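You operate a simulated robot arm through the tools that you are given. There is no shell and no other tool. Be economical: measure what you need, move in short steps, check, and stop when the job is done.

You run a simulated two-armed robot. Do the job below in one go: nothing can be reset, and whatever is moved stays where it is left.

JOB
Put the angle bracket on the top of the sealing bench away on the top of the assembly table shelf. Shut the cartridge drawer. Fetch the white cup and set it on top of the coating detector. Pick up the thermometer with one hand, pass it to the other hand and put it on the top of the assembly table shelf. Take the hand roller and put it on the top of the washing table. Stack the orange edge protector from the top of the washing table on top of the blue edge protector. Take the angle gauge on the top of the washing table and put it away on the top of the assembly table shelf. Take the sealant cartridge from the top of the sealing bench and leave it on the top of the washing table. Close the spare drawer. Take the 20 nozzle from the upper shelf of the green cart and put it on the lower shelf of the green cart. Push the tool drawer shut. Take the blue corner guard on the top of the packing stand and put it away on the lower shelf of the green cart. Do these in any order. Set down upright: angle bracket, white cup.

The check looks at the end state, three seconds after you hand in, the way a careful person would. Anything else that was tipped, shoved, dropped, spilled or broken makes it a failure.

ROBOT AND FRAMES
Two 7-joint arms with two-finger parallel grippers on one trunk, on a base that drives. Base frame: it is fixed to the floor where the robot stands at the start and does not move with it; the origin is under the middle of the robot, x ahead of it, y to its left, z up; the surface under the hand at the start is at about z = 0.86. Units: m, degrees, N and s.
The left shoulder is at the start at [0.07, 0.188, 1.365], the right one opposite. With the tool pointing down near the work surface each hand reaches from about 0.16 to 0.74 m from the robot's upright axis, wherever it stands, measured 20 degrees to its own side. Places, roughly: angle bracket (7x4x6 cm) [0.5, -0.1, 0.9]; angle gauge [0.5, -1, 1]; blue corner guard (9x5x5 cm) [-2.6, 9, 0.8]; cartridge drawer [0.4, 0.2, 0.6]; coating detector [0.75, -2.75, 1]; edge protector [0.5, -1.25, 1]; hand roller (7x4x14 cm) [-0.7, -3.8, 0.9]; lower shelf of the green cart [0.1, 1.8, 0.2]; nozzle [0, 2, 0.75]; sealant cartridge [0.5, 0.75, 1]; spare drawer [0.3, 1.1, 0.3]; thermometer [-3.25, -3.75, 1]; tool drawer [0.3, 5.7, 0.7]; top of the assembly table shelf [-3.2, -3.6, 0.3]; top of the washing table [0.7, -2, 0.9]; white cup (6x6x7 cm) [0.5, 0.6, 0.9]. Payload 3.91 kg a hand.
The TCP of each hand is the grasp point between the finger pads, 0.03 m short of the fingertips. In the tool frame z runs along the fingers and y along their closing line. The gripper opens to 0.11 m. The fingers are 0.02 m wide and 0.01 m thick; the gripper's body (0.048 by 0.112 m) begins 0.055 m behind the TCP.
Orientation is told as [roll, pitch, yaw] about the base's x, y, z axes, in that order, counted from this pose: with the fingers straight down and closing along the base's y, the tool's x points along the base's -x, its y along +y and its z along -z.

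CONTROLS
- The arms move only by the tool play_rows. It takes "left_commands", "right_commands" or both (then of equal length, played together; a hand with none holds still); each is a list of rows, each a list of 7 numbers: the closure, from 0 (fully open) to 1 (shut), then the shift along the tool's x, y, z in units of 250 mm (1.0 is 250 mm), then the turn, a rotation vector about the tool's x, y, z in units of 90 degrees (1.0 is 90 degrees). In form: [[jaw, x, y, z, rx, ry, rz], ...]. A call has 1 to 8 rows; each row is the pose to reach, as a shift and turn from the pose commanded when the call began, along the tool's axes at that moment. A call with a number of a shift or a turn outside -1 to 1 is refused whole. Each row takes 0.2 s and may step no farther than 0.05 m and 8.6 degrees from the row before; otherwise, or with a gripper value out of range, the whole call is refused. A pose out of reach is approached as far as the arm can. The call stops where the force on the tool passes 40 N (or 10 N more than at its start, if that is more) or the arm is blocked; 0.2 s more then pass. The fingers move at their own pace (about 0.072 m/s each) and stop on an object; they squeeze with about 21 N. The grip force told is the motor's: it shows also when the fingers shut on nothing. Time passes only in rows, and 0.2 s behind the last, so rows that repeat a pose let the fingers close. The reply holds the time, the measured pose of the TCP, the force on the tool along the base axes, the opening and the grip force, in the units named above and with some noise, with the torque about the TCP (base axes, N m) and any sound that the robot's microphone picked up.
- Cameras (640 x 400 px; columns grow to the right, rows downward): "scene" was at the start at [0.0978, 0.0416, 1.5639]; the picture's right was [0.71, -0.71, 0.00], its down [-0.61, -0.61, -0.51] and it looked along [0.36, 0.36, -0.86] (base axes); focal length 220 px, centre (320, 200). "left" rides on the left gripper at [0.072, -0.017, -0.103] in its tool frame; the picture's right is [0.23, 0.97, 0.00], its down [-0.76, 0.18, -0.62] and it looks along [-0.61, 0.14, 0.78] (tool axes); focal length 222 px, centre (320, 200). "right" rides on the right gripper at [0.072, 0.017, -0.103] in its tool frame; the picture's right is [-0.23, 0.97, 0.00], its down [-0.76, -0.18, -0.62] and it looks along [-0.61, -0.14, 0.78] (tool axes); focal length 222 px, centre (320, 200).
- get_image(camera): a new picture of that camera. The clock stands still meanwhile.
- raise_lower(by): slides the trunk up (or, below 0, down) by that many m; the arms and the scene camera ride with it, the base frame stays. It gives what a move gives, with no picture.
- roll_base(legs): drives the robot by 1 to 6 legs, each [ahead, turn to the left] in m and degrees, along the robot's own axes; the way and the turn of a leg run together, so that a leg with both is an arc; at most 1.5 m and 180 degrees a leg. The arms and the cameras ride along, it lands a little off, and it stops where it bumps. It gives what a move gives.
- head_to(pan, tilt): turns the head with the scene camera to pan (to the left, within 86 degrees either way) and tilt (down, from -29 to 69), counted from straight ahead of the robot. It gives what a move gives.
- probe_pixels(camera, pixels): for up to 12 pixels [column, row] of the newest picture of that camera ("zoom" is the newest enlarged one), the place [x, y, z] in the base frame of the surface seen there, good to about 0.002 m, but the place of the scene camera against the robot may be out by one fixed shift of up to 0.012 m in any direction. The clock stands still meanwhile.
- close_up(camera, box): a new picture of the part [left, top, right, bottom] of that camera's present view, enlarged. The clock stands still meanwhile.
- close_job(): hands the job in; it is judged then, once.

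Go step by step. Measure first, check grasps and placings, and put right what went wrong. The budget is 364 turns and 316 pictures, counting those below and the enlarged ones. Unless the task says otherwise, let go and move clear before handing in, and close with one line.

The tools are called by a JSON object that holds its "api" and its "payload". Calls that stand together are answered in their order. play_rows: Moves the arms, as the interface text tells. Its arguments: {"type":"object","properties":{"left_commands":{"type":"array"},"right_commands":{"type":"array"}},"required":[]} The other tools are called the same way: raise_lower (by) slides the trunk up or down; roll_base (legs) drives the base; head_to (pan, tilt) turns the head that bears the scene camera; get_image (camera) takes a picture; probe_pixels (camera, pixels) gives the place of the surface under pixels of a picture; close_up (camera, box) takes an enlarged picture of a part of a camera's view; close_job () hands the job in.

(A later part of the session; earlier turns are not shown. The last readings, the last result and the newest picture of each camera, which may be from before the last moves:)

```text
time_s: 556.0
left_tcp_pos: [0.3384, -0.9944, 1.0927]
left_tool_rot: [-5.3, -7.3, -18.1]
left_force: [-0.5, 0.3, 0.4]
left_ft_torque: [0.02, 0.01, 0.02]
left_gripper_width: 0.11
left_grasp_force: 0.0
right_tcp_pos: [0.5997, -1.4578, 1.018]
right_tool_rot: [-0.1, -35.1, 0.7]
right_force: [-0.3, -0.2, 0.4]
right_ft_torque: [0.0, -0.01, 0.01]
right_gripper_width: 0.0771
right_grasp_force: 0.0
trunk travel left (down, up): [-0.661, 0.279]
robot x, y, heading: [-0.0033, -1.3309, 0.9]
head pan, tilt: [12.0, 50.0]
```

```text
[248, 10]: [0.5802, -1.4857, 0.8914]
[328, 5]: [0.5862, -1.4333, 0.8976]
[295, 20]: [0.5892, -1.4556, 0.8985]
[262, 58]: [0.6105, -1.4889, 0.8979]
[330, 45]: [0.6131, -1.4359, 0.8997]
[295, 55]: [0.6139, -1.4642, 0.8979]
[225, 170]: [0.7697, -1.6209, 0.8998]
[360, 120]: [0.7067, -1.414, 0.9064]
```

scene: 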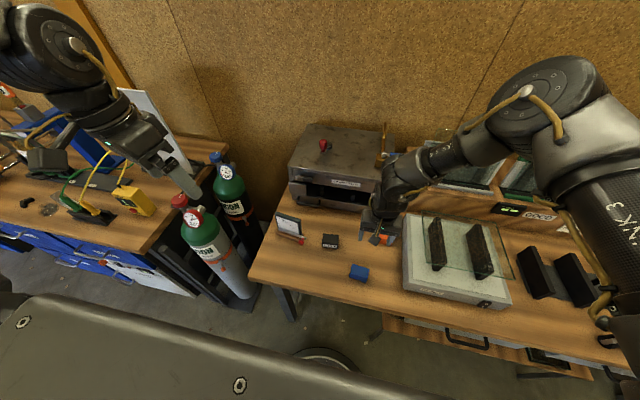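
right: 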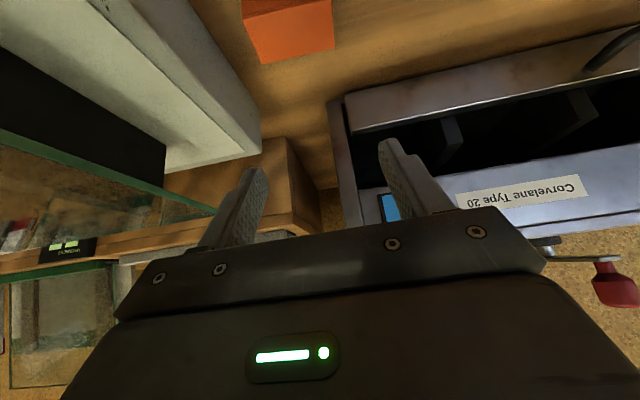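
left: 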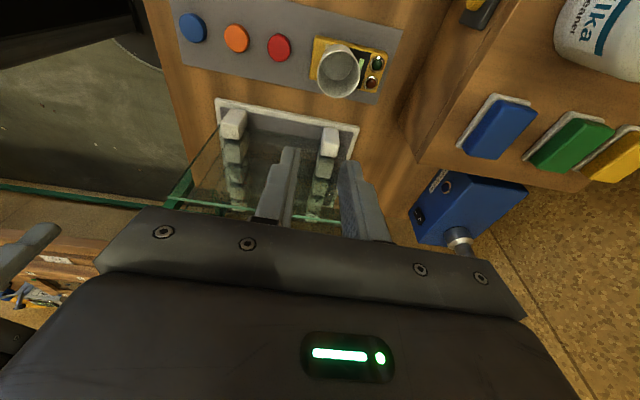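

{"api": "play_rows", "payload": {"right_commands": [[0.3, 0, -0.013, 0, 0, 0, 0], [0.3, 0, -0.013, 0, 0, 0, 0]]}}

{"api": "raise_lower", "payload": {"by": -0.122}}

{"api": "play_rows", "payload": {"right_commands": [[0.6, 0, 0, 0, 0, 0, 0], [1, 0, 0, 0, 0, 0, 0], [1, 0, 0, 0, 0, 0, 0], [1, 0, 0, 0, 0, 0, 0]]}}

{"api": "get_image", "payload": {"camera": "right"}}

```text
time_s: 556.5
left_tcp_pos: [0.339, -0.9946, 1.0929]
left_tool_rot: [-5.0, -7.3, -18.2]
left_force: [0.0, 0.1, 0.2]
left_ft_torque: [0.01, -0.01, -0.02]
left_gripper_width: 0.1102
left_grasp_force: 0.0
right_tcp_pos: [0.5999, -1.4601, 1.0169]
right_tool_rot: [-0.2, -35.1, 0.6]
right_force: [-0.3, 0.3, 0.4]
right_ft_torque: [0.02, -0.01, 0.02]
right_gripper_width: 0.0771
right_grasp_force: 0.0
trunk travel left (down, up): [-0.661, 0.279]
robot x, y, heading: [-0.0012, -1.3304, 1.2]
head pan, tilt: [12.0, 50.0]
```

```text
time_s: 558.1
left_tcp_pos: [0.3377, -0.9952, 0.9704]
left_tool_rot: [-5.1, -7.3, -18.0]
left_force: [0.1, 0.2, 0.5]
left_ft_torque: [0.0, 0.01, 0.01]
left_gripper_width: 0.1101
left_grasp_force: 0.0
right_tcp_pos: [0.599, -1.4601, 0.8946]
right_tool_rot: [-0.3, -35.1, 0.6]
right_force: [-0.5, -0.5, 0.2]
right_ft_torque: [0.03, -0.04, -0.01]
right_gripper_width: 0.077
right_grasp_force: 0.1
trunk travel left (down, up): [-0.539, 0.401]
robot x, y, heading: [0.0001, -1.3307, 0.9]
head pan, tilt: [12.0, 50.0]
```

```text
time_s: 559.1
left_tcp_pos: [0.3372, -0.994, 0.9707]
left_tool_rot: [-5.2, -7.3, -18.0]
left_force: [-0.1, 0.1, -0.4]
left_ft_torque: [0.01, 0.03, 0.0]
left_gripper_width: 0.1097
left_grasp_force: 0.0
right_tcp_pos: [0.6003, -1.4608, 0.8944]
right_tool_rot: [-0.2, -35.0, 0.6]
right_force: [0.3, -0.1, 0.4]
right_ft_torque: [0.04, -0.02, -0.01]
right_gripper_width: 0.0591
right_grasp_force: 21.5
trunk travel left (down, up): [-0.539, 0.401]
robot x, y, heading: [-0.0004, -1.3336, 0.9]
head pan, tilt: [12.0, 50.0]
```

```text
142 pictures are left
```

right: 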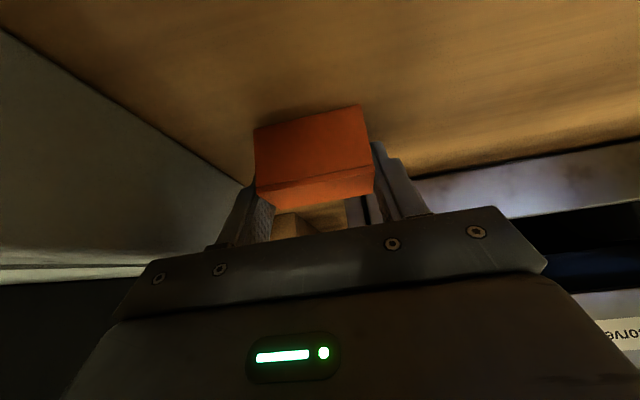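

Orange held (0.059). Lifting and bringing it above blue with the tool straightened.

{"api": "raise_lower", "payload": {"by": 0.15}}

{"api": "play_rows", "payload": {"right_commands": [[1, 0.14, 0.04, -0.08, 0, 0.06, 0], [1, 0.28, 0.08, -0.16, 0, 0.12, 0], [1, 0.42, 0.14, -0.22, 0, 0.2, 0], [1, 0.53, 0.2, -0.28, 0, 0.28, 0], [1, 0.53, 0.26, -0.32, 0, 0.35, 0], [1, 0.53, 0.32, -0.36, 0, 0.39, 0], [1, 0.53, 0.32, -0.36, 0, 0.39, 0]]}}

{"api": "get_image", "payload": {"camera": "right"}}

```text
time_s: 560.8
left_tcp_pos: [0.3389, -0.9947, 1.1204]
left_tool_rot: [-5.1, -7.3, -18.1]
left_force: [-0.4, 0.1, -0.4]
left_ft_torque: [-0.02, 0.02, 0.02]
left_gripper_width: 0.1097
left_grasp_force: 0.0
right_tcp_pos: [0.5991, -1.4607, 1.0453]
right_tool_rot: [-0.2, -35.1, 0.6]
right_force: [0.1, 0.2, -0.9]
right_ft_torque: [0.01, -0.05, 0.03]
right_gripper_width: 0.0592
right_grasp_force: 21.4
trunk travel left (down, up): [-0.689, 0.251]
robot x, y, heading: [-0.0014, -1.336, 0.8]
head pan, tilt: [12.0, 50.0]
```

```text
time_s: 562.4
left_tcp_pos: [0.3374, -0.9944, 1.1207]
left_tool_rot: [-5.1, -7.3, -18.1]
left_force: [0.1, -0.2, -0.3]
left_ft_torque: [0.0, 0.03, 0.01]
left_gripper_width: 0.11
left_grasp_force: 0.1
right_tcp_pos: [0.4389, -1.38, 1.0444]
right_tool_rot: [-0.1, 0.0, 0.5]
right_force: [-0.3, 0.5, -0.7]
right_ft_torque: [-0.03, 0.03, 0.02]
right_gripper_width: 0.0589
right_grasp_force: 20.7
trunk travel left (down, up): [-0.689, 0.251]
robot x, y, heading: [-0.002, -1.3346, 0.6]
head pan, tilt: [12.0, 50.0]
```

```text
141 pictures are left
```

right: 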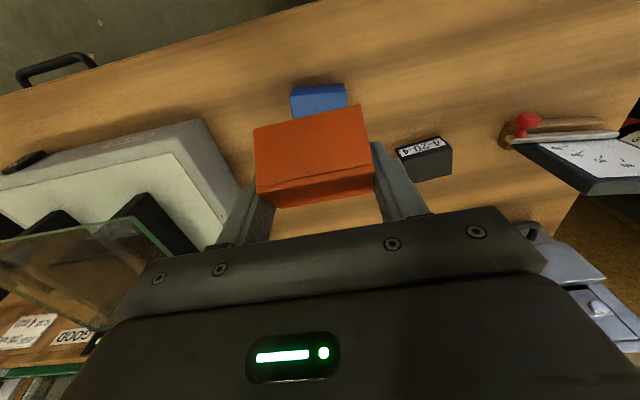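

The orange tilts with the hand, so it must be set down at pitch −35° again. Re-pitching, then trying yaw +40° by the arm.

{"api": "play_rows", "payload": {"right_commands": [[1, 0, 0, 0, 0, -0.09, 0], [1, 0, 0, 0, 0, -0.18, 0], [1, 0, 0, 0, 0, -0.27, 0], [1, 0, 0, 0, 0, -0.36, 0], [1, 0, 0, 0, 0, -0.39, 0], [1, 0, 0, 0, 0, -0.39, 0]]}}

{"api": "play_rows", "payload": {"right_commands": [[1, 0, 0, 0, -0.051, 0, -0.073], [1, 0, 0, 0, -0.102, 0, -0.146], [1, 0, 0, 0, -0.153, 0, -0.218], [1, 0, 0, 0, -0.204, 0, -0.291], [1, 0, 0, 0, -0.255, 0, -0.364], [1, 0, 0, 0, -0.255, 0, -0.364]]}}

{"api": "get_image", "payload": {"camera": "right"}}

```text
time_s: 563.8
left_tcp_pos: [0.3386, -0.995, 1.1199]
left_tool_rot: [-5.1, -7.3, -18.1]
left_force: [0.2, 0.0, -0.1]
left_ft_torque: [0.0, 0.01, -0.01]
left_gripper_width: 0.1099
left_grasp_force: 0.1
right_tcp_pos: [0.4388, -1.3823, 1.0433]
right_tool_rot: [-0.1, -35.1, 0.8]
right_force: [-0.5, 0.1, 0.4]
right_ft_torque: [-0.01, -0.01, 0.04]
right_gripper_width: 0.0589
right_grasp_force: 21.4
trunk travel left (down, up): [-0.689, 0.251]
robot x, y, heading: [0.0022, -1.3331, 0.8]
head pan, tilt: [12.0, 50.0]
```

```text
time_s: 565.2
left_tcp_pos: [0.3384, -0.995, 1.1207]
left_tool_rot: [-5.1, -7.3, -18.2]
left_force: [0.1, -0.6, 0.0]
left_ft_torque: [0.01, -0.01, 0.0]
left_gripper_width: 0.1099
left_grasp_force: 0.1
right_tcp_pos: [0.4382, -1.3818, 1.042]
right_tool_rot: [-0.1, -35.0, 28.6]
right_force: [0.0, -0.8, 0.2]
right_ft_torque: [0.01, -0.01, 0.04]
right_gripper_width: 0.0592
right_grasp_force: 20.8
right hand out of reach, approached as far as the arm can: row 4, 5, 6
trunk travel left (down, up): [-0.689, 0.251]
robot x, y, heading: [0.0007, -1.3316, 0.9]
head pan, tilt: [12.0, 50.0]
```

```text
140 pictures are left
```

right: 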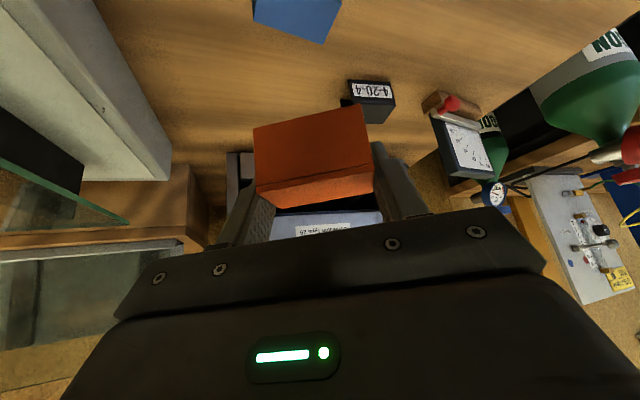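

Yaw 28.6° achieved cleanly (35° across blue), enough for a stable cross stack. Lowering onto blue.

{"api": "play_rows", "payload": {"right_commands": [[1, -0.01, 0.002, 0.007, 0, 0, 0], [1, -0.01, 0.002, 0.007, 0, 0, 0]]}}

{"api": "raise_lower", "payload": {"by": -0.1}}

{"api": "get_image", "payload": {"camera": "right"}}

{"api": "close_up", "payload": {"camera": "scene", "box": [280, 200, 440, 310]}}

```text
time_s: 565.8
left_tcp_pos: [0.3381, -0.9946, 1.121]
left_tool_rot: [-5.0, -7.3, -18.1]
left_force: [0.2, -0.1, 0.1]
left_ft_torque: [0.03, 0.03, -0.01]
left_gripper_width: 0.11
left_grasp_force: 0.1
right_tcp_pos: [0.4406, -1.3814, 1.0416]
right_tool_rot: [-0.3, -35.0, 28.6]
right_force: [-0.5, 0.0, -0.2]
right_ft_torque: [-0.01, -0.01, 0.0]
right_gripper_width: 0.0593
right_grasp_force: 21.7
trunk travel left (down, up): [-0.689, 0.251]
robot x, y, heading: [-0.0028, -1.335, 0.7]
head pan, tilt: [12.0, 50.0]
```

```text
time_s: 567.1
left_tcp_pos: [0.3376, -0.9947, 1.0205]
left_tool_rot: [-5.1, -7.3, -18.2]
left_force: [-0.1, 0.6, 0.1]
left_ft_torque: [-0.01, 0.01, 0.03]
left_gripper_width: 0.1099
left_grasp_force: 0.1
right_tcp_pos: [0.4405, -1.3811, 0.9421]
right_tool_rot: [-0.2, -35.0, 28.6]
right_force: [-0.4, 0.2, -0.1]
right_ft_torque: [0.01, 0.02, 0.05]
right_gripper_width: 0.0589
right_grasp_force: 20.8
trunk travel left (down, up): [-0.589, 0.351]
robot x, y, heading: [-0.0016, -1.3329, 0.9]
head pan, tilt: [12.0, 50.0]
```

```text
139 pictures are left
```

right: 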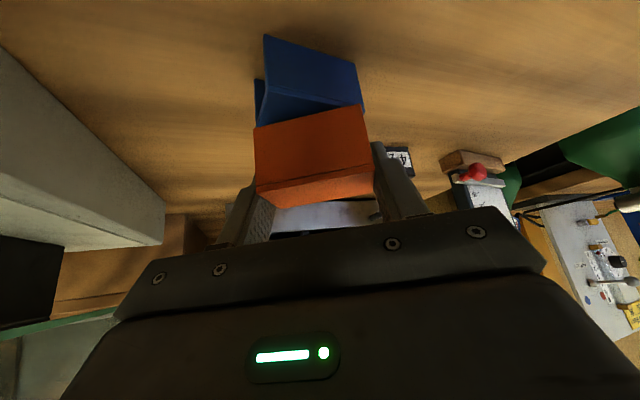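

```text
3.64 times, centred on (360, 255) of scene
```

zoom: 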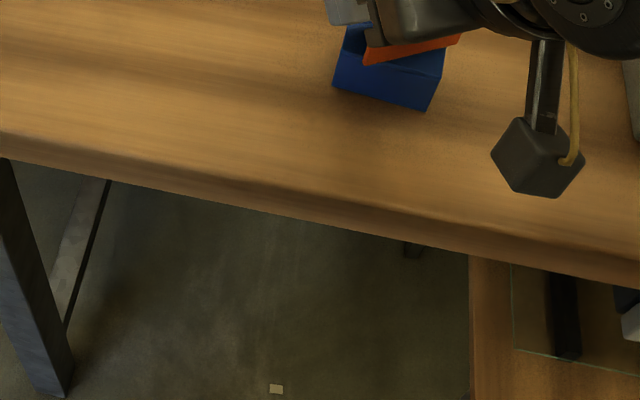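

Orange hovers ~8–9 mm above blue and centred. Final lowering with force watch.

{"api": "play_rows", "payload": {"right_commands": [[1, 0.009, 0, 0.013, 0, 0, 0], [1, 0.016, 0, 0.023, 0, 0, 0], [1, 0.02, 0, 0.028, 0, 0, 0], [1, 0.02, 0, 0.028, 0, 0, 0]]}}

```text
time_s: 568.1
left_tcp_pos: [0.3383, -0.9948, 1.0202]
left_tool_rot: [-5.0, -7.4, -18.1]
left_force: [-0.6, -0.4, 0.8]
left_ft_torque: [0.0, -0.01, -0.03]
left_gripper_width: 0.1101
left_grasp_force: 0.1
right_tcp_pos: [0.441, -1.381, 0.9339]
right_tool_rot: [-0.2, -35.1, 28.7]
right_force: [0.1, -0.4, 7.4]
right_ft_torque: [-0.01, -0.02, 0.0]
right_gripper_width: 0.059
right_grasp_force: 21.0
trunk travel left (down, up): [-0.589, 0.351]
robot x, y, heading: [0.0003, -1.3349, 0.6]
head pan, tilt: [12.0, 50.0]
```

Contact (7 N). Opening gently and rising straight with the trunk.

{"api": "play_rows", "payload": {"right_commands": [[0.42, 0, 0, 0, 0, 0, 0], [0.35, 0, 0, 0, 0, 0, 0], [0.35, 0, 0, 0, 0, 0, 0]]}}

{"api": "raise_lower", "payload": {"by": 0.1}}

{"api": "get_image", "payload": {"camera": "right"}}

{"api": "get_image", "payload": {"camera": "scene"}}

```text
time_s: 569.0
left_tcp_pos: [0.3387, -0.9944, 1.0205]
left_tool_rot: [-5.0, -7.2, -18.1]
left_force: [-1.2, 0.0, 0.4]
left_ft_torque: [-0.02, 0.02, 0.0]
left_gripper_width: 0.1101
left_grasp_force: 0.0
right_tcp_pos: [0.4407, -1.3804, 0.933]
right_tool_rot: [-0.3, -35.1, 28.5]
right_force: [-0.2, -0.7, -0.5]
right_ft_torque: [0.01, -0.03, -0.01]
right_gripper_width: 0.0715
right_grasp_force: 0.1
trunk travel left (down, up): [-0.589, 0.351]
robot x, y, heading: [-0.0004, -1.3315, 0.8]
head pan, tilt: [12.0, 50.0]
```

```text
time_s: 570.3
left_tcp_pos: [0.3379, -0.9949, 1.1193]
left_tool_rot: [-5.1, -7.4, -18.1]
left_force: [0.0, 0.1, -0.5]
left_ft_torque: [0.03, 0.01, -0.02]
left_gripper_width: 0.1099
left_grasp_force: 0.1
right_tcp_pos: [0.4409, -1.381, 1.0339]
right_tool_rot: [-0.2, -35.0, 28.6]
right_force: [-0.3, -1.0, 0.0]
right_ft_torque: [-0.02, 0.0, 0.0]
right_gripper_width: 0.0716
right_grasp_force: 0.0
trunk travel left (down, up): [-0.689, 0.251]
robot x, y, heading: [0.0008, -1.333, 0.7]
head pan, tilt: [12.0, 50.0]
```

```text
137 pictures are left
```

right: 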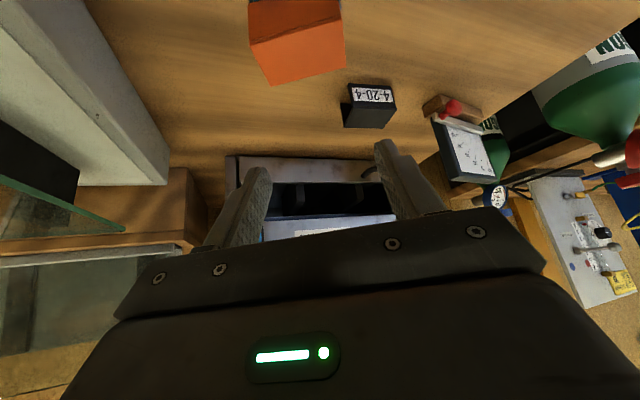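

```text
136 pictures are left
```

scene: 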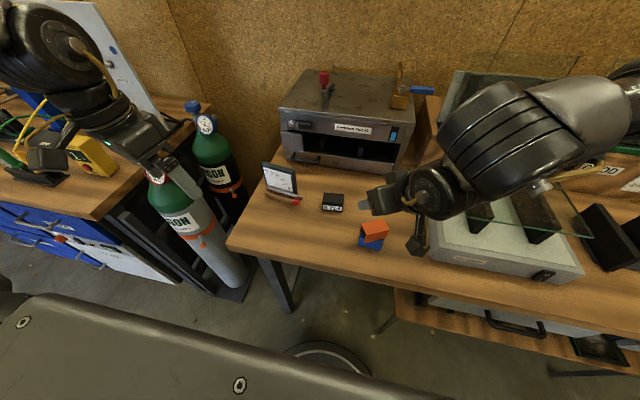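

Orange rests crosswise on blue. Quick close-up of the stack and of the angle gauge.

{"api": "close_up", "payload": {"camera": "scene", "box": [340, 205, 404, 255]}}

{"api": "close_up", "payload": {"camera": "scene", "box": [250, 155, 310, 210]}}

{"api": "close_up", "payload": {"camera": "right", "box": [400, 80, 520, 200]}}

{"api": "probe_pixels", "payload": {"camera": "zoom", "pixels": [[180, 120], [340, 160], [300, 90], [260, 230], [430, 250], [420, 320], [200, 260], [290, 330], [250, 120], [400, 150], [230, 160], [150, 100]]}}

```text
8.00 times, centred on (372, 230) of scene
```

zoom: 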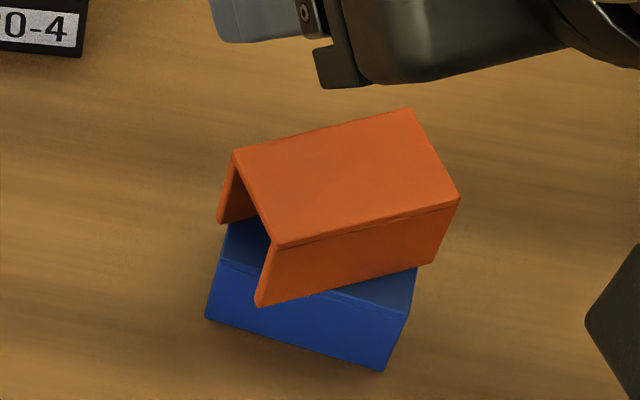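

```text
7.27 times, centred on (280, 182) of scene
```

zoom: 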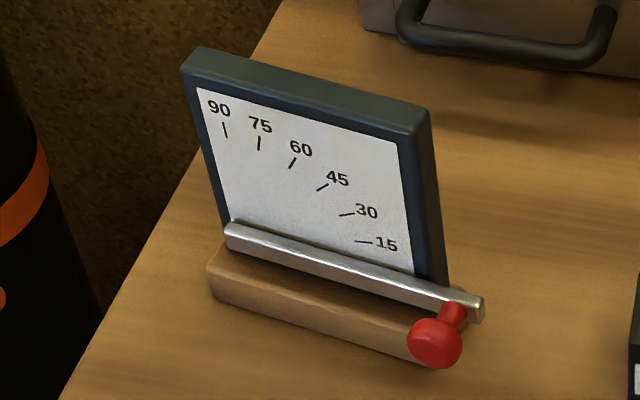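

```text
3.33 times, centred on (460, 140) of right
```

zoom: 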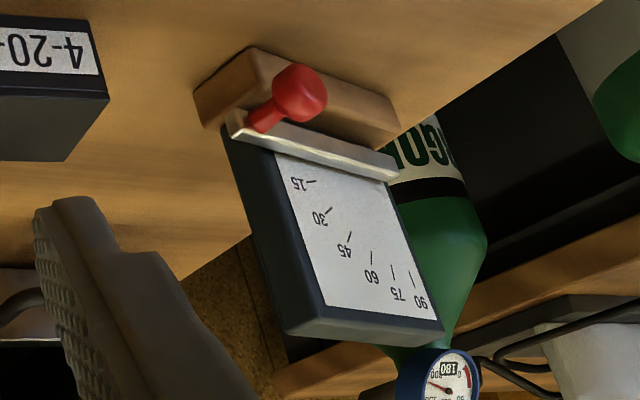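

```text
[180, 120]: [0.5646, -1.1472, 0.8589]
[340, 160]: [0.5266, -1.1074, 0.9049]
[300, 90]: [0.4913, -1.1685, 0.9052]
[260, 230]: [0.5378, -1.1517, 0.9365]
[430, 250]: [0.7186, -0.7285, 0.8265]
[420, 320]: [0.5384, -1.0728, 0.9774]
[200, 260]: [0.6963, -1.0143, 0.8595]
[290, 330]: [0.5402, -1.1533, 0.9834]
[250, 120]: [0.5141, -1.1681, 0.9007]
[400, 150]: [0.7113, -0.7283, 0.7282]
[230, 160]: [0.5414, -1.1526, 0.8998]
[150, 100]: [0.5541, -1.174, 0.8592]
```

Stack is level. Next the angle gauge (plate x≈0.537, y −1.155..−1.07, z up to 0.983) with the left hand, pitched so it can later go onto the low shelf. Straightening the left hand first; right hand lifted back.

{"api": "play_rows", "payload": {"left_commands": [[0, 0, 0, 0, -0.019, 0.027, -0.067], [0, 0, 0, 0, -0.038, 0.054, -0.134], [0, 0, 0, 0, -0.057, 0.081, -0.2], [0, 0, 0, 0, -0.057, 0.081, -0.2]], "right_commands": [[0, 0, 0, -0.15, 0, 0, 0], [0, 0, 0, -0.3, 0, 0, 0], [0, 0, 0, -0.45, 0, 0, 0], [0, 0, 0, -0.6, 0, 0, 0]]}}

{"api": "play_rows", "payload": {"left_commands": [[0, 0, 0, 0.05, 0, -0.09, 0], [0, 0, 0, 0.1, 0, -0.18, 0], [0, 0, -0.05, 0.15, 0, -0.27, 0], [0, 0, -0.15, 0.2, 0, -0.36, 0], [0, 0, -0.25, 0.25, 0, -0.45, 0], [0, 0, -0.35, 0.3, 0, -0.54, 0], [0, 0, -0.45, 0.36, 0, -0.61, 0], [0, 0, -0.46, 0.4, 0, -0.61, 0]]}}

{"api": "get_image", "payload": {"camera": "left"}}

```text
time_s: 571.3
left_tcp_pos: [0.3321, -0.999, 1.1236]
left_tool_rot: [-0.6, 0.6, -0.5]
left_force: [-0.1, -0.8, 0.5]
left_ft_torque: [0.04, -0.08, -0.01]
left_gripper_width: 0.11
left_grasp_force: 0.0
right_tcp_pos: [0.3675, -1.4137, 1.1656]
right_tool_rot: [0.0, -35.4, 28.5]
right_force: [-1.1, 0.4, 0.7]
right_ft_torque: [0.0, -0.03, 0.0]
right_gripper_width: 0.1102
right_grasp_force: 0.1
right hand out of reach, approached as far as the arm can: row 2, 3, 4
trunk travel left (down, up): [-0.689, 0.251]
robot x, y, heading: [-0.0055, -1.3289, 0.7]
head pan, tilt: [12.0, 50.0]
```

```text
time_s: 573.1
left_tcp_pos: [0.5034, -1.0248, 1.024]
left_tool_rot: [-2.4, -53.8, 0.9]
left_force: [0.5, 0.4, -1.1]
left_ft_torque: [-0.02, 0.02, -0.01]
left_gripper_width: 0.11
left_grasp_force: 0.0
left hand out of reach, approached as far as the arm can: row 2, 3, 4, 5, 6, 7, 8
right_tcp_pos: [0.3826, -1.404, 1.1606]
right_tool_rot: [0.0, -34.5, 28.5]
right_force: [1.9, 0.0, -0.2]
right_ft_torque: [-0.05, 0.06, 0.01]
right_gripper_width: 0.1102
right_grasp_force: 0.0
trunk travel left (down, up): [-0.689, 0.251]
robot x, y, heading: [-0.0022, -1.3338, 0.8]
head pan, tilt: [12.0, 50.0]
```

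```text
132 pictures are left
```

left: 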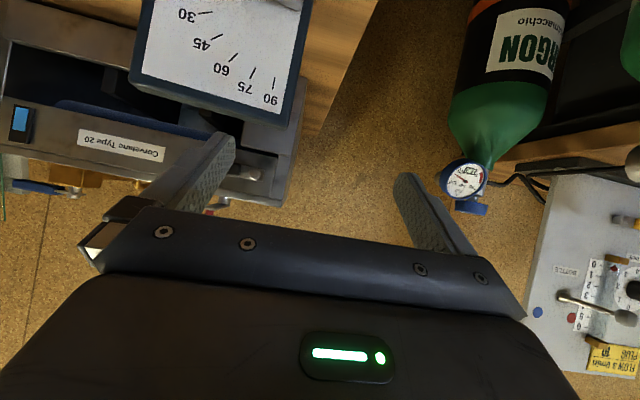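

The left hand cannot get closer than fwd 0.5, so I back the robot 0.16, align at z≈0.945, and then drive in.

{"api": "roll_base", "payload": {"legs": [[-0.17, 0]]}}

{"api": "play_rows", "payload": {"left_commands": [[0, 0, -0.17, 0, 0, 0, 0], [0, 0, -0.34, 0, 0, 0, 0], [0, 0, -0.34, 0, 0, 0, 0]]}}

{"api": "raise_lower", "payload": {"by": -0.075}}

{"api": "get_image", "payload": {"camera": "left"}}

```text
time_s: 574.6
left_tcp_pos: [0.325, -1.0337, 1.0278]
left_tool_rot: [-1.8, -54.0, 0.2]
left_force: [0.3, -0.3, 0.7]
left_ft_torque: [0.02, 0.02, -0.01]
left_gripper_width: 0.1101
left_grasp_force: 0.1
right_tcp_pos: [0.201, -1.4119, 1.1627]
right_tool_rot: [-0.1, -35.0, 28.3]
right_force: [-0.4, 0.3, -1.1]
right_ft_torque: [-0.01, 0.02, 0.0]
right_gripper_width: 0.1099
right_grasp_force: 0.1
trunk travel left (down, up): [-0.689, 0.251]
robot x, y, heading: [-0.1743, -1.3352, 0.6]
head pan, tilt: [12.0, 50.0]
```

```text
time_s: 575.4
left_tcp_pos: [0.3251, -1.0495, 1.0231]
left_tool_rot: [-3.1, -54.3, -0.4]
left_force: [-0.8, 0.5, 0.4]
left_ft_torque: [0.0, -0.01, 0.0]
left_gripper_width: 0.11
left_grasp_force: 0.1
left hand out of reach, approached as far as the arm can: row 1, 2, 3
right_tcp_pos: [0.1999, -1.4108, 1.1638]
right_tool_rot: [-0.1, -35.0, 28.3]
right_force: [0.8, -0.1, 0.0]
right_ft_torque: [0.01, -0.01, 0.0]
right_gripper_width: 0.1101
right_grasp_force: 0.1
trunk travel left (down, up): [-0.689, 0.251]
robot x, y, heading: [-0.1707, -1.3366, 0.3]
head pan, tilt: [12.0, 50.0]
```

```text
time_s: 576.5
left_tcp_pos: [0.3264, -1.0483, 0.9479]
left_tool_rot: [-3.1, -54.3, -0.4]
left_force: [0.2, 0.0, -0.5]
left_ft_torque: [0.01, -0.05, -0.02]
left_gripper_width: 0.1098
left_grasp_force: 0.0
right_tcp_pos: [0.1997, -1.411, 1.0891]
right_tool_rot: [-0.2, -35.0, 28.3]
right_force: [-0.1, 0.1, -0.6]
right_ft_torque: [0.0, 0.0, 0.03]
right_gripper_width: 0.1101
right_grasp_force: 0.1
trunk travel left (down, up): [-0.614, 0.326]
robot x, y, heading: [-0.1741, -1.3365, 0.5]
head pan, tilt: [12.0, 50.0]
```

```text
131 pictures are left
```

left: 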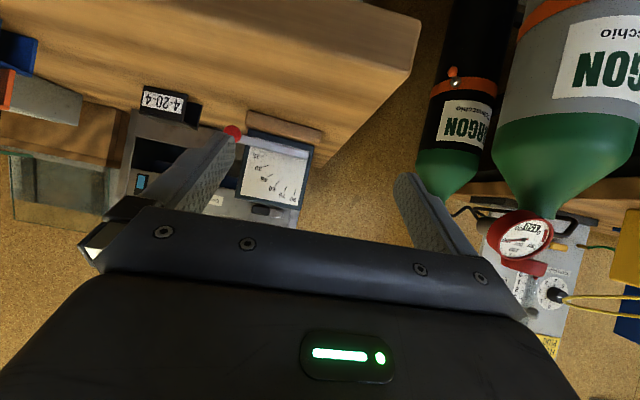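

I need the robot 7 cm further −y. Checking the gas bottles' distance before the wiggle.

{"api": "probe_pixels", "payload": {"camera": "left", "pixels": [[525, 235], [545, 150], [450, 150], [490, 90], [540, 190], [245, 170], [310, 160], [275, 200], [232, 132], [285, 130]]}}

```text
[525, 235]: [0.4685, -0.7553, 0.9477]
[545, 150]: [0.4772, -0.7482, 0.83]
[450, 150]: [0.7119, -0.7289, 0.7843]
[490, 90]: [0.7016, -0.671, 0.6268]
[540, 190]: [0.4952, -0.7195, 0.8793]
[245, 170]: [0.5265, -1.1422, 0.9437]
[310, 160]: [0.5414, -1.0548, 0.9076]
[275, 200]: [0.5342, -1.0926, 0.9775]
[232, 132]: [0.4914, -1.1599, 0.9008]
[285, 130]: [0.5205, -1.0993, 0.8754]
```

{"api": "roll_base", "payload": {"legs": [[0, 20], [-0.2, 0], [0, -20], [0.16, 0]]}}

{"api": "close_up", "payload": {"camera": "left", "box": [200, 90, 420, 240]}}

{"api": "probe_pixels", "payload": {"camera": "left", "pixels": [[320, 150], [320, 180], [300, 160], [340, 160], [360, 170]]}}

```text
time_s: 581.3
left_tcp_pos: [0.2988, -1.1156, 0.9488]
left_tool_rot: [-3.1, -54.4, 0.0]
left_force: [0.3, 1.5, 0.6]
left_ft_torque: [-0.03, -0.02, -0.03]
left_gripper_width: 0.11
left_grasp_force: 0.1
right_tcp_pos: [0.176, -1.4782, 1.0886]
right_tool_rot: [-0.2, -35.1, 28.7]
right_force: [-0.3, 0.2, 0.0]
right_ft_torque: [-0.02, 0.0, -0.03]
right_gripper_width: 0.1099
right_grasp_force: 0.1
trunk travel left (down, up): [-0.614, 0.326]
robot x, y, heading: [-0.1992, -1.405, 0.7]
head pan, tilt: [12.0, 50.0]
```

```text
2.67 times, centred on (310, 165) of left
```

zoom: 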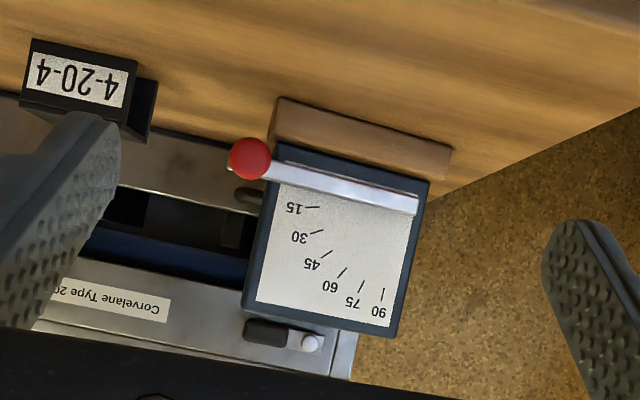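

```text
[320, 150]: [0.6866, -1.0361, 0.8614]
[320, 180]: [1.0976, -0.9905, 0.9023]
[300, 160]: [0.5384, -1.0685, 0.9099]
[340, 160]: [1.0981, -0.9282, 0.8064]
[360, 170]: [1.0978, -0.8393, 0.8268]
```

{"api": "probe_pixels", "payload": {"camera": "zoom", "pixels": [[275, 180], [252, 295], [412, 230], [395, 325], [330, 250], [320, 190], [325, 310], [248, 160], [405, 205], [440, 165], [280, 115], [360, 240]]}}

```text
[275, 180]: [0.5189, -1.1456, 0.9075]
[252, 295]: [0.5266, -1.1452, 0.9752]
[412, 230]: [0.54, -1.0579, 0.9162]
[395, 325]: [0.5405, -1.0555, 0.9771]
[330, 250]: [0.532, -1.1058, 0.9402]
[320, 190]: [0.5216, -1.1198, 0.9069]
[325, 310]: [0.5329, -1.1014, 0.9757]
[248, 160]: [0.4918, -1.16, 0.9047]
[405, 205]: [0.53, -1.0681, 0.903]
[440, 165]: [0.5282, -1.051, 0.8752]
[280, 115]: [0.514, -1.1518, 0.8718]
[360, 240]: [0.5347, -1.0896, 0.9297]
```

Plate is yawed −8.8°, centre ≈(0.536,−1.100), width ≈0.094. I'll line the whole robot up at −8.8° so the approach is straight.

{"api": "roll_base", "payload": {"legs": [[0, -25], [-0.3, 0], [0, 15.5], [0.1, 0]]}}

{"api": "play_rows", "payload": {"left_commands": [[0, 0, 0, 0, -0.034, 0, 0], [0, 0, 0, 0, -0.034, 0, 0]]}}

{"api": "close_up", "payload": {"camera": "left", "box": [200, 60, 440, 240]}}

```text
time_s: 586.2
left_tcp_pos: [0.1687, -1.0904, 0.9484]
left_tool_rot: [-3.1, -54.3, -9.1]
left_force: [-1.0, -0.2, 0.4]
left_ft_torque: [-0.03, -0.02, 0.03]
left_gripper_width: 0.1101
left_grasp_force: 0.0
right_tcp_pos: [-0.0095, -1.4277, 1.0879]
right_tool_rot: [-0.2, -35.0, 19.6]
right_force: [0.8, 0.6, -0.7]
right_ft_torque: [-0.01, 0.04, 0.03]
right_gripper_width: 0.1098
right_grasp_force: 0.1
trunk travel left (down, up): [-0.614, 0.326]
robot x, y, heading: [-0.3689, -1.294, -8.0]
head pan, tilt: [12.0, 50.0]
```

```text
time_s: 586.9
left_tcp_pos: [0.172, -1.0707, 0.9447]
left_tool_rot: [-0.4, -54.3, -9.3]
left_force: [0.3, -0.2, -0.4]
left_ft_torque: [0.02, 0.02, -0.02]
left_gripper_width: 0.1102
left_grasp_force: 0.1
left hand out of reach, approached as far as the arm can: row 1, 2
right_tcp_pos: [-0.009, -1.4302, 1.0888]
right_tool_rot: [-0.1, -35.0, 19.7]
right_force: [-0.4, -0.2, -0.4]
right_ft_torque: [0.01, 0.03, 0.06]
right_gripper_width: 0.1102
right_grasp_force: 0.0
trunk travel left (down, up): [-0.614, 0.326]
robot x, y, heading: [-0.3703, -1.297, -8.3]
head pan, tilt: [12.0, 50.0]
```

```text
2.22 times, centred on (320, 150) of left
```

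zoom: 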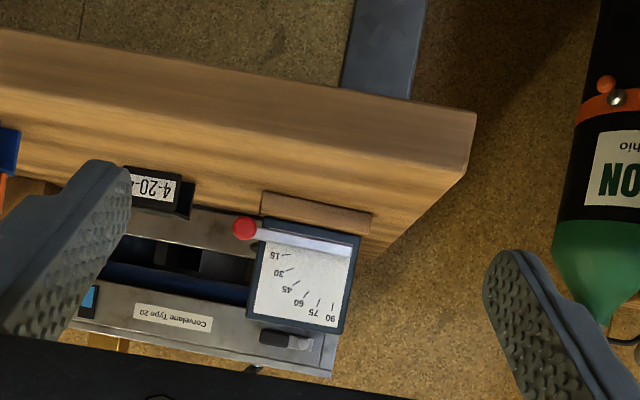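

Shifting the hand 0.024 left and driving 0.24 along the line.

{"api": "play_rows", "payload": {"left_commands": [[0, -0.03, 0.05, -0.02, 0, 0, 0], [0, -0.03, 0.1, -0.02, 0, 0, 0], [0, -0.03, 0.1, -0.02, 0, 0, 0]]}}

{"api": "roll_base", "payload": {"legs": [[0.22, 0]]}}

{"api": "close_up", "payload": {"camera": "left", "box": [200, 90, 460, 250]}}

{"api": "probe_pixels", "payload": {"camera": "zoom", "pixels": [[300, 200], [260, 200], [350, 200], [300, 150], [300, 250], [270, 260], [360, 260]]}}

```text
time_s: 587.6
left_tcp_pos: [0.1733, -1.046, 0.9538]
left_tool_rot: [0.1, -54.3, -9.2]
left_force: [0.6, -1.0, -0.5]
left_ft_torque: [0.02, -0.01, 0.04]
left_gripper_width: 0.1102
left_grasp_force: 0.2
right_tcp_pos: [-0.0101, -1.4307, 1.0882]
right_tool_rot: [-0.1, -35.1, 19.6]
right_force: [0.3, -0.5, 0.2]
right_ft_torque: [0.03, 0.02, 0.01]
right_gripper_width: 0.1101
right_grasp_force: 0.1
trunk travel left (down, up): [-0.614, 0.326]
robot x, y, heading: [-0.3678, -1.299, -8.3]
head pan, tilt: [12.0, 50.0]
```

```text
time_s: 589.4
left_tcp_pos: [0.3949, -1.0775, 0.9548]
left_tool_rot: [0.0, -54.3, -9.0]
left_force: [-0.1, -0.2, 1.2]
left_ft_torque: [0.02, 0.01, 0.02]
left_gripper_width: 0.11
left_grasp_force: 0.0
right_tcp_pos: [0.2112, -1.4605, 1.089]
right_tool_rot: [-0.2, -35.0, 19.6]
right_force: [-0.1, -0.3, 0.0]
right_ft_torque: [0.01, 0.01, 0.02]
right_gripper_width: 0.1106
right_grasp_force: 0.1
trunk travel left (down, up): [-0.614, 0.326]
robot x, y, heading: [-0.1484, -1.3293, -8.1]
head pan, tilt: [12.0, 50.0]
```

```text
2.46 times, centred on (330, 170) of left
```

zoom: 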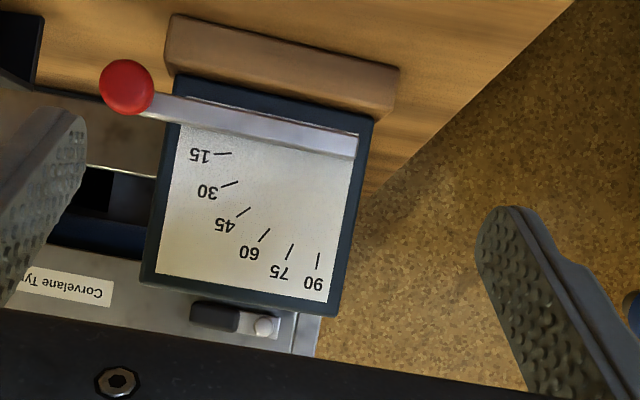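

```text
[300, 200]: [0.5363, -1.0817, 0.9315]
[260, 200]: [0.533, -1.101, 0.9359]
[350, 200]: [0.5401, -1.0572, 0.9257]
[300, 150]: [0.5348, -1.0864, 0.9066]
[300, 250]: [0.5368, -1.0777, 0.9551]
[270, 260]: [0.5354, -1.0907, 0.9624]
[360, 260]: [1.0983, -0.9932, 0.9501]
```

Aligned. Driving the last 0.14 and gripping the plate's side edges.

{"api": "roll_base", "payload": {"legs": [[0.142, 0]]}}

{"api": "get_image", "payload": {"camera": "left"}}

```text
time_s: 590.7
left_tcp_pos: [0.5368, -1.1009, 0.9548]
left_tool_rot: [-0.1, -54.3, -9.5]
left_force: [-0.8, -0.5, 0.4]
left_ft_torque: [-0.01, 0.01, 0.01]
left_gripper_width: 0.1101
left_grasp_force: 0.0
right_tcp_pos: [0.3495, -1.4836, 1.0888]
right_tool_rot: [-0.1, -35.1, 19.3]
right_force: [-0.5, 0.5, 0.1]
right_ft_torque: [0.01, 0.01, -0.01]
right_gripper_width: 0.11
right_grasp_force: 0.1
trunk travel left (down, up): [-0.614, 0.326]
robot x, y, heading: [-0.006, -1.3553, -8.6]
head pan, tilt: [12.0, 50.0]
```

```text
127 pictures are left
```

left: 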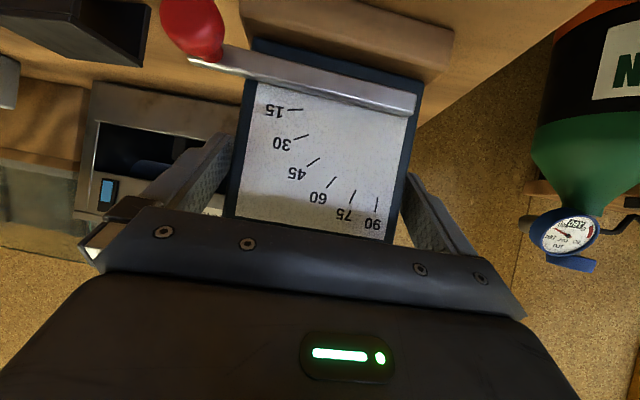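

Plate is between the fingers. Closing and lifting with the trunk.

{"api": "play_rows", "payload": {"left_commands": [[1, 0, 0, 0, 0, 0, 0], [1, 0, 0, 0, 0, 0, 0], [1, 0, 0, 0, 0, 0, 0]]}}

{"api": "raise_lower", "payload": {"by": 0.15}}

{"api": "get_image", "payload": {"camera": "left"}}

```text
time_s: 591.5
left_tcp_pos: [0.5371, -1.1011, 0.9552]
left_tool_rot: [-0.1, -54.3, -9.6]
left_force: [0.1, -0.1, 0.1]
left_ft_torque: [0.01, 0.02, 0.03]
left_gripper_width: 0.0997
left_grasp_force: 20.5
right_tcp_pos: [0.3501, -1.4839, 1.0889]
right_tool_rot: [-0.2, -34.9, 19.2]
right_force: [0.6, -0.8, 0.3]
right_ft_torque: [0.03, -0.02, 0.01]
right_gripper_width: 0.1099
right_grasp_force: 0.0
trunk travel left (down, up): [-0.614, 0.326]
robot x, y, heading: [-0.0078, -1.3505, -8.6]
head pan, tilt: [12.0, 50.0]
```

```text
time_s: 593.2
left_tcp_pos: [0.5375, -1.1007, 1.1037]
left_tool_rot: [-0.2, -54.2, -9.6]
left_force: [0.1, -0.7, -2.1]
left_ft_torque: [0.03, 0.04, 0.03]
left_gripper_width: 0.1001
left_grasp_force: 21.5
right_tcp_pos: [0.3508, -1.4835, 1.2384]
right_tool_rot: [-0.1, -35.0, 19.3]
right_force: [0.4, 0.5, 0.2]
right_ft_torque: [0.0, -0.01, 0.04]
right_gripper_width: 0.1101
right_grasp_force: 0.0
trunk travel left (down, up): [-0.764, 0.176]
robot x, y, heading: [-0.0052, -1.3493, -8.6]
head pan, tilt: [12.0, 50.0]
```

```text
126 pictures are left
```

left: 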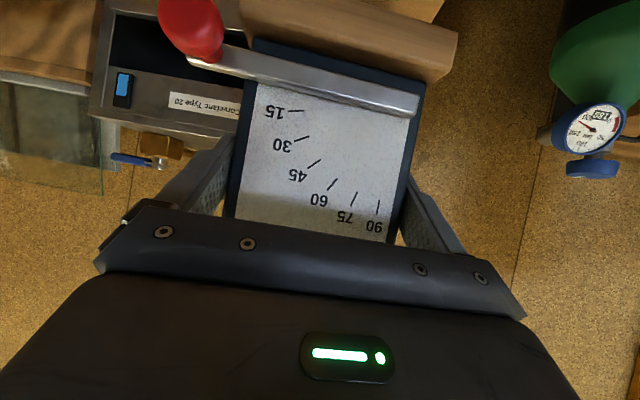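

Gauge held firmly. Backing off and driving to the bracket at the sealing bench.

{"api": "roll_base", "payload": {"legs": [[-0.5, 0], [0, 98], [1.3, 0]]}}

{"api": "get_image", "payload": {"camera": "left"}}

```text
time_s: 606.5
left_tcp_pos: [-0.8135, 0.5321, 1.1041]
left_tool_rot: [0.0, -54.4, 88.8]
left_force: [0.9, -1.0, -1.5]
left_ft_torque: [0.0, -0.03, -0.02]
left_gripper_width: 0.0999
left_grasp_force: 20.8
right_tcp_pos: [-0.4092, 0.4034, 1.2388]
right_tool_rot: [-0.2, -35.1, 117.5]
right_force: [0.0, 0.0, -0.9]
right_ft_torque: [-0.03, 0.02, 0.02]
right_gripper_width: 0.1099
right_grasp_force: 0.1
trunk travel left (down, up): [-0.764, 0.176]
robot x, y, heading: [-0.4894, 0.03, 89.7]
head pan, tilt: [12.0, 50.0]
```

```text
125 pictures are left
```

left: 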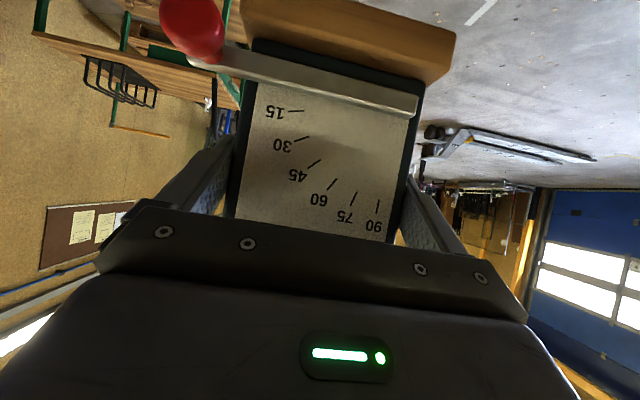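

Positioning for the bracket: heading −10° (parallel to its upright flange), and re-posing the right hand.

{"api": "roll_base", "payload": {"legs": [[0.095, 0], [0, -99.5]]}}

{"api": "play_rows", "payload": {"right_commands": [[0, 0, 0, 0, 0.044, 0, 0.063], [0, 0, 0, 0, 0.088, 0, 0.126], [0, 0, 0, 0, 0.132, 0, 0.19], [0, 0, 0, 0, 0.177, 0, 0.253]]}}

{"api": "play_rows", "payload": {"right_commands": [[0, 0.05, 0, 0.14, 0, -0.06, 0], [0, 0.1, 0, 0.28, 0, -0.12, 0], [0, 0.16, 0, 0.42, 0, -0.18, 0], [0, 0.24, 0, 0.55, 0, -0.22, 0], [0, 0.34, 0, 0.68, 0, -0.22, 0], [0, 0.42, 0, 0.8, 0, -0.22, 0]], "left_commands": [[1, -0.08, 0, -0.06, 0, 0, 0], [1, -0.16, 0, -0.12, 0, 0, 0], [1, -0.24, 0, -0.18, 0, 0, 0], [1, -0.32, 0, -0.24, 0, 0, 0], [1, -0.4, 0, -0.3, 0, 0, 0], [1, -0.48, 0, -0.36, 0, 0, 0]]}}

{"api": "get_image", "payload": {"camera": "right"}}

```text
time_s: 611.9
left_tcp_pos: [0.0759, 0.3227, 1.1041]
left_tool_rot: [-0.1, -54.3, -14.6]
left_force: [0.4, 0.3, -1.7]
left_ft_torque: [0.0, 0.02, 0.0]
left_gripper_width: 0.0998
left_grasp_force: 22.1
right_tcp_pos: [-0.1446, -0.0421, 1.2376]
right_tool_rot: [-0.2, -35.0, 14.0]
right_force: [0.0, -0.1, 0.4]
right_ft_torque: [0.01, 0.01, -0.01]
right_gripper_width: 0.1101
right_grasp_force: 0.0
trunk travel left (down, up): [-0.764, 0.176]
robot x, y, heading: [-0.4893, 0.1243, -13.5]
head pan, tilt: [12.0, 50.0]
```

```text
time_s: 612.9
left_tcp_pos: [0.0765, 0.3241, 1.1049]
left_tool_rot: [-0.1, -54.2, -14.5]
left_force: [-0.2, -0.9, -1.3]
left_ft_torque: [0.01, 0.02, -0.04]
left_gripper_width: 0.0998
left_grasp_force: 20.5
right_tcp_pos: [-0.1424, -0.0406, 1.2377]
right_tool_rot: [-0.1, -35.0, -13.8]
right_force: [0.5, 0.5, -0.3]
right_ft_torque: [-0.02, 0.03, 0.0]
right_gripper_width: 0.1095
right_grasp_force: 0.0
trunk travel left (down, up): [-0.764, 0.176]
robot x, y, heading: [-0.488, 0.1222, -13.9]
head pan, tilt: [12.0, 50.0]
```

```text
time_s: 614.3
left_tcp_pos: [0.0748, 0.3193, 1.2533]
left_tool_rot: [0.2, -54.2, -15.0]
left_force: [0.3, -0.7, -0.7]
left_ft_torque: [0.05, 0.01, 0.02]
left_gripper_width: 0.0997
left_grasp_force: 20.3
right_tcp_pos: [-0.0653, -0.0875, 1.0656]
right_tool_rot: [1.6, -53.5, -15.8]
right_force: [0.0, -0.6, 0.0]
right_ft_torque: [0.05, 0.01, -0.02]
right_gripper_width: 0.11
right_grasp_force: 0.1
right hand out of reach, approached as far as the arm can: row 1, 2, 3, 4, 5, 6
trunk travel left (down, up): [-0.764, 0.176]
robot x, y, heading: [-0.4882, 0.1237, -13.9]
head pan, tilt: [12.0, 50.0]
```

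```text
124 pictures are left
```

right: 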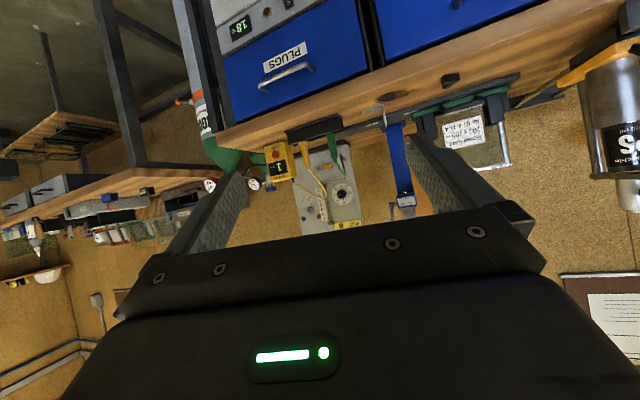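

Bracket is the white L at (380,115). Wiggling the base to bring the approach line onto its flange.

{"api": "roll_base", "payload": {"legs": [[0, -31], [-0.12, 0], [0, 35], [0.25, 0]]}}

{"api": "get_image", "payload": {"camera": "right"}}

```text
time_s: 620.2
left_tcp_pos: [0.226, 0.4043, 1.2566]
left_tool_rot: [-0.1, -54.3, -10.5]
left_force: [0.1, 0.0, -2.8]
left_ft_torque: [0.01, -0.01, 0.01]
left_gripper_width: 0.0996
left_grasp_force: 20.8
right_tcp_pos: [0.1167, -0.0125, 1.0689]
right_tool_rot: [1.0, -53.8, -11.1]
right_force: [0.0, -0.3, 0.0]
right_ft_torque: [0.0, -0.01, 0.02]
right_gripper_width: 0.11
right_grasp_force: 0.1
trunk travel left (down, up): [-0.764, 0.176]
robot x, y, heading: [-0.3239, 0.1649, -9.6]
head pan, tilt: [12.0, 50.0]
```

```text
123 pictures are left
```

right: 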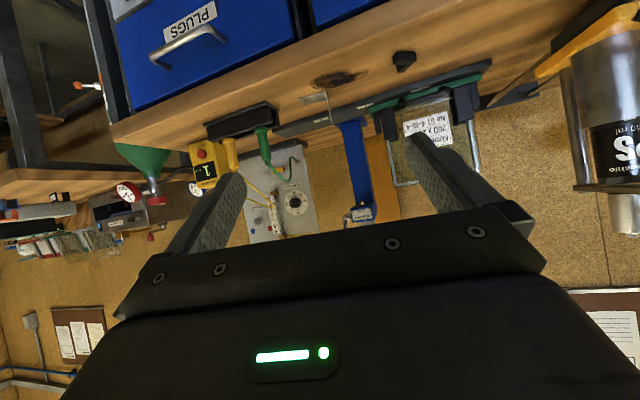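

On line: the hand will meet the flange at y≈−0.074. Raising the left (gauge) further, then probing bracket and the PS bottle.

{"api": "play_rows", "payload": {"left_commands": [[1, -0.11, 0, -0.08, 0, 0, 0], [1, -0.22, 0, -0.16, 0, 0, 0], [1, -0.34, 0, -0.24, 0, 0, 0]]}}

{"api": "raise_lower", "payload": {"by": -0.1}}

{"api": "get_image", "payload": {"camera": "right"}}

{"api": "head_to", "payload": {"pan": 15, "tilt": 40}}

{"api": "get_image", "payload": {"camera": "scene"}}

```text
time_s: 621.0
left_tcp_pos: [0.2305, 0.4046, 1.3613]
left_tool_rot: [0.0, -54.2, -10.6]
left_force: [0.2, -0.3, -3.5]
left_ft_torque: [0.02, 0.0, 0.01]
left_gripper_width: 0.0997
left_grasp_force: 21.0
right_tcp_pos: [0.1187, -0.014, 1.068]
right_tool_rot: [1.1, -53.6, -11.4]
right_force: [0.8, -0.8, 0.4]
right_ft_torque: [0.0, -0.01, 0.01]
right_gripper_width: 0.11
right_grasp_force: 0.1
trunk travel left (down, up): [-0.764, 0.176]
robot x, y, heading: [-0.3176, 0.1652, -9.7]
head pan, tilt: [12.0, 50.0]
```

```text
time_s: 622.3
left_tcp_pos: [0.2287, 0.4055, 1.2616]
left_tool_rot: [-0.1, -54.3, -10.5]
left_force: [-0.1, -0.1, -2.4]
left_ft_torque: [0.0, -0.02, 0.02]
left_gripper_width: 0.0998
left_grasp_force: 21.3
right_tcp_pos: [0.1175, -0.0136, 0.9668]
right_tool_rot: [1.3, -53.8, -11.2]
right_force: [0.0, 1.1, -0.9]
right_ft_torque: [0.0, -0.01, -0.01]
right_gripper_width: 0.1099
right_grasp_force: 0.0
trunk travel left (down, up): [-0.664, 0.276]
robot x, y, heading: [-0.3158, 0.1634, -9.4]
head pan, tilt: [12.0, 50.0]
```

```text
122 pictures are left
```

right: 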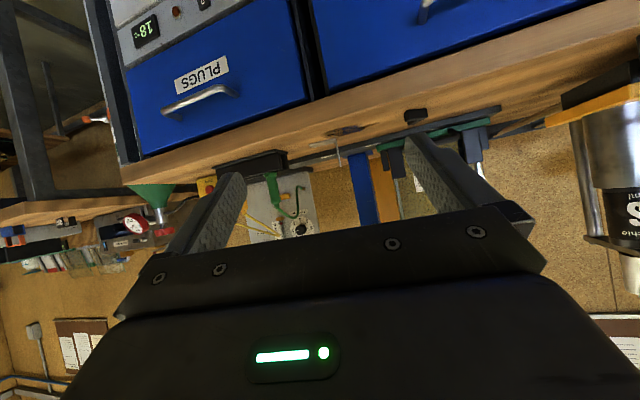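

```text
time_s: 623.1
left_tcp_pos: [0.2301, 0.4048, 1.2599]
left_tool_rot: [-0.1, -54.3, -10.5]
left_force: [0.8, -0.8, -1.9]
left_ft_torque: [0.04, 0.02, 0.02]
left_gripper_width: 0.0999
left_grasp_force: 20.6
right_tcp_pos: [0.1174, -0.0126, 0.9673]
right_tool_rot: [1.2, -53.7, -11.3]
right_force: [0.9, 0.1, 0.1]
right_ft_torque: [0.0, 0.02, 0.0]
right_gripper_width: 0.1099
right_grasp_force: 0.0
trunk travel left (down, up): [-0.664, 0.276]
robot x, y, heading: [-0.3185, 0.1651, -9.6]
head pan, tilt: [15.0, 40.0]
```

```text
121 pictures are left
```

scene: 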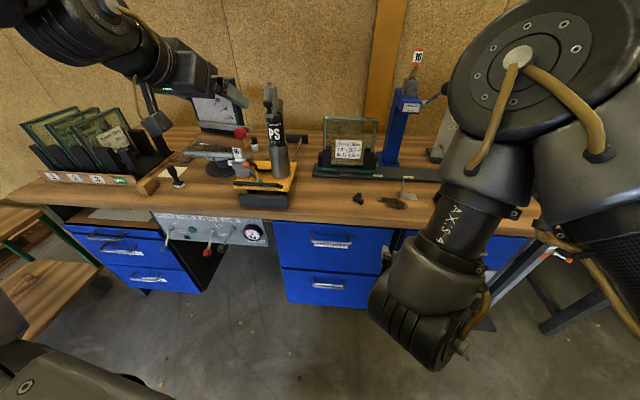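

{"api": "probe_pixels", "payload": {"camera": "scene", "pixels": [[268, 90], [275, 130], [240, 135], [220, 115], [350, 125], [410, 60], [405, 95]]}}

{"api": "close_up", "payload": {"camera": "right", "box": [280, 100, 400, 180]}}

{"api": "probe_pixels", "payload": {"camera": "zoom", "pixels": [[310, 260], [310, 330], [300, 240], [320, 290], [305, 205], [330, 240], [330, 200], [300, 250], [340, 230]]}}

```text
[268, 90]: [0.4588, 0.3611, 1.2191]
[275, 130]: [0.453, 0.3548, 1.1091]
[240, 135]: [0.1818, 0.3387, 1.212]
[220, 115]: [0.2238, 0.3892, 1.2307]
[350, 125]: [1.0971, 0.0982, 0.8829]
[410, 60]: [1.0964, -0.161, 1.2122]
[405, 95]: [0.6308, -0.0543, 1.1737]
```

```text
5.00 times, centred on (340, 140) of right
```

zoom: 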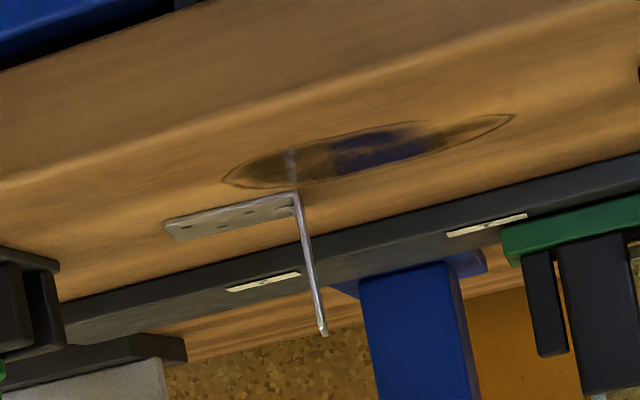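

```text
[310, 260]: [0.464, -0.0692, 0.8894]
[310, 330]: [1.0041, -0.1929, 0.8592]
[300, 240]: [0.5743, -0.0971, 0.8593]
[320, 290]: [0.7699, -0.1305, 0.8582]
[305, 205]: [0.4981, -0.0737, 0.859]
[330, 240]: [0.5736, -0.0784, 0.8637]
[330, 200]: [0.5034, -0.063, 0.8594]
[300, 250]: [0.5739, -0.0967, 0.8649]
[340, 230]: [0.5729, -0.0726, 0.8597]
```

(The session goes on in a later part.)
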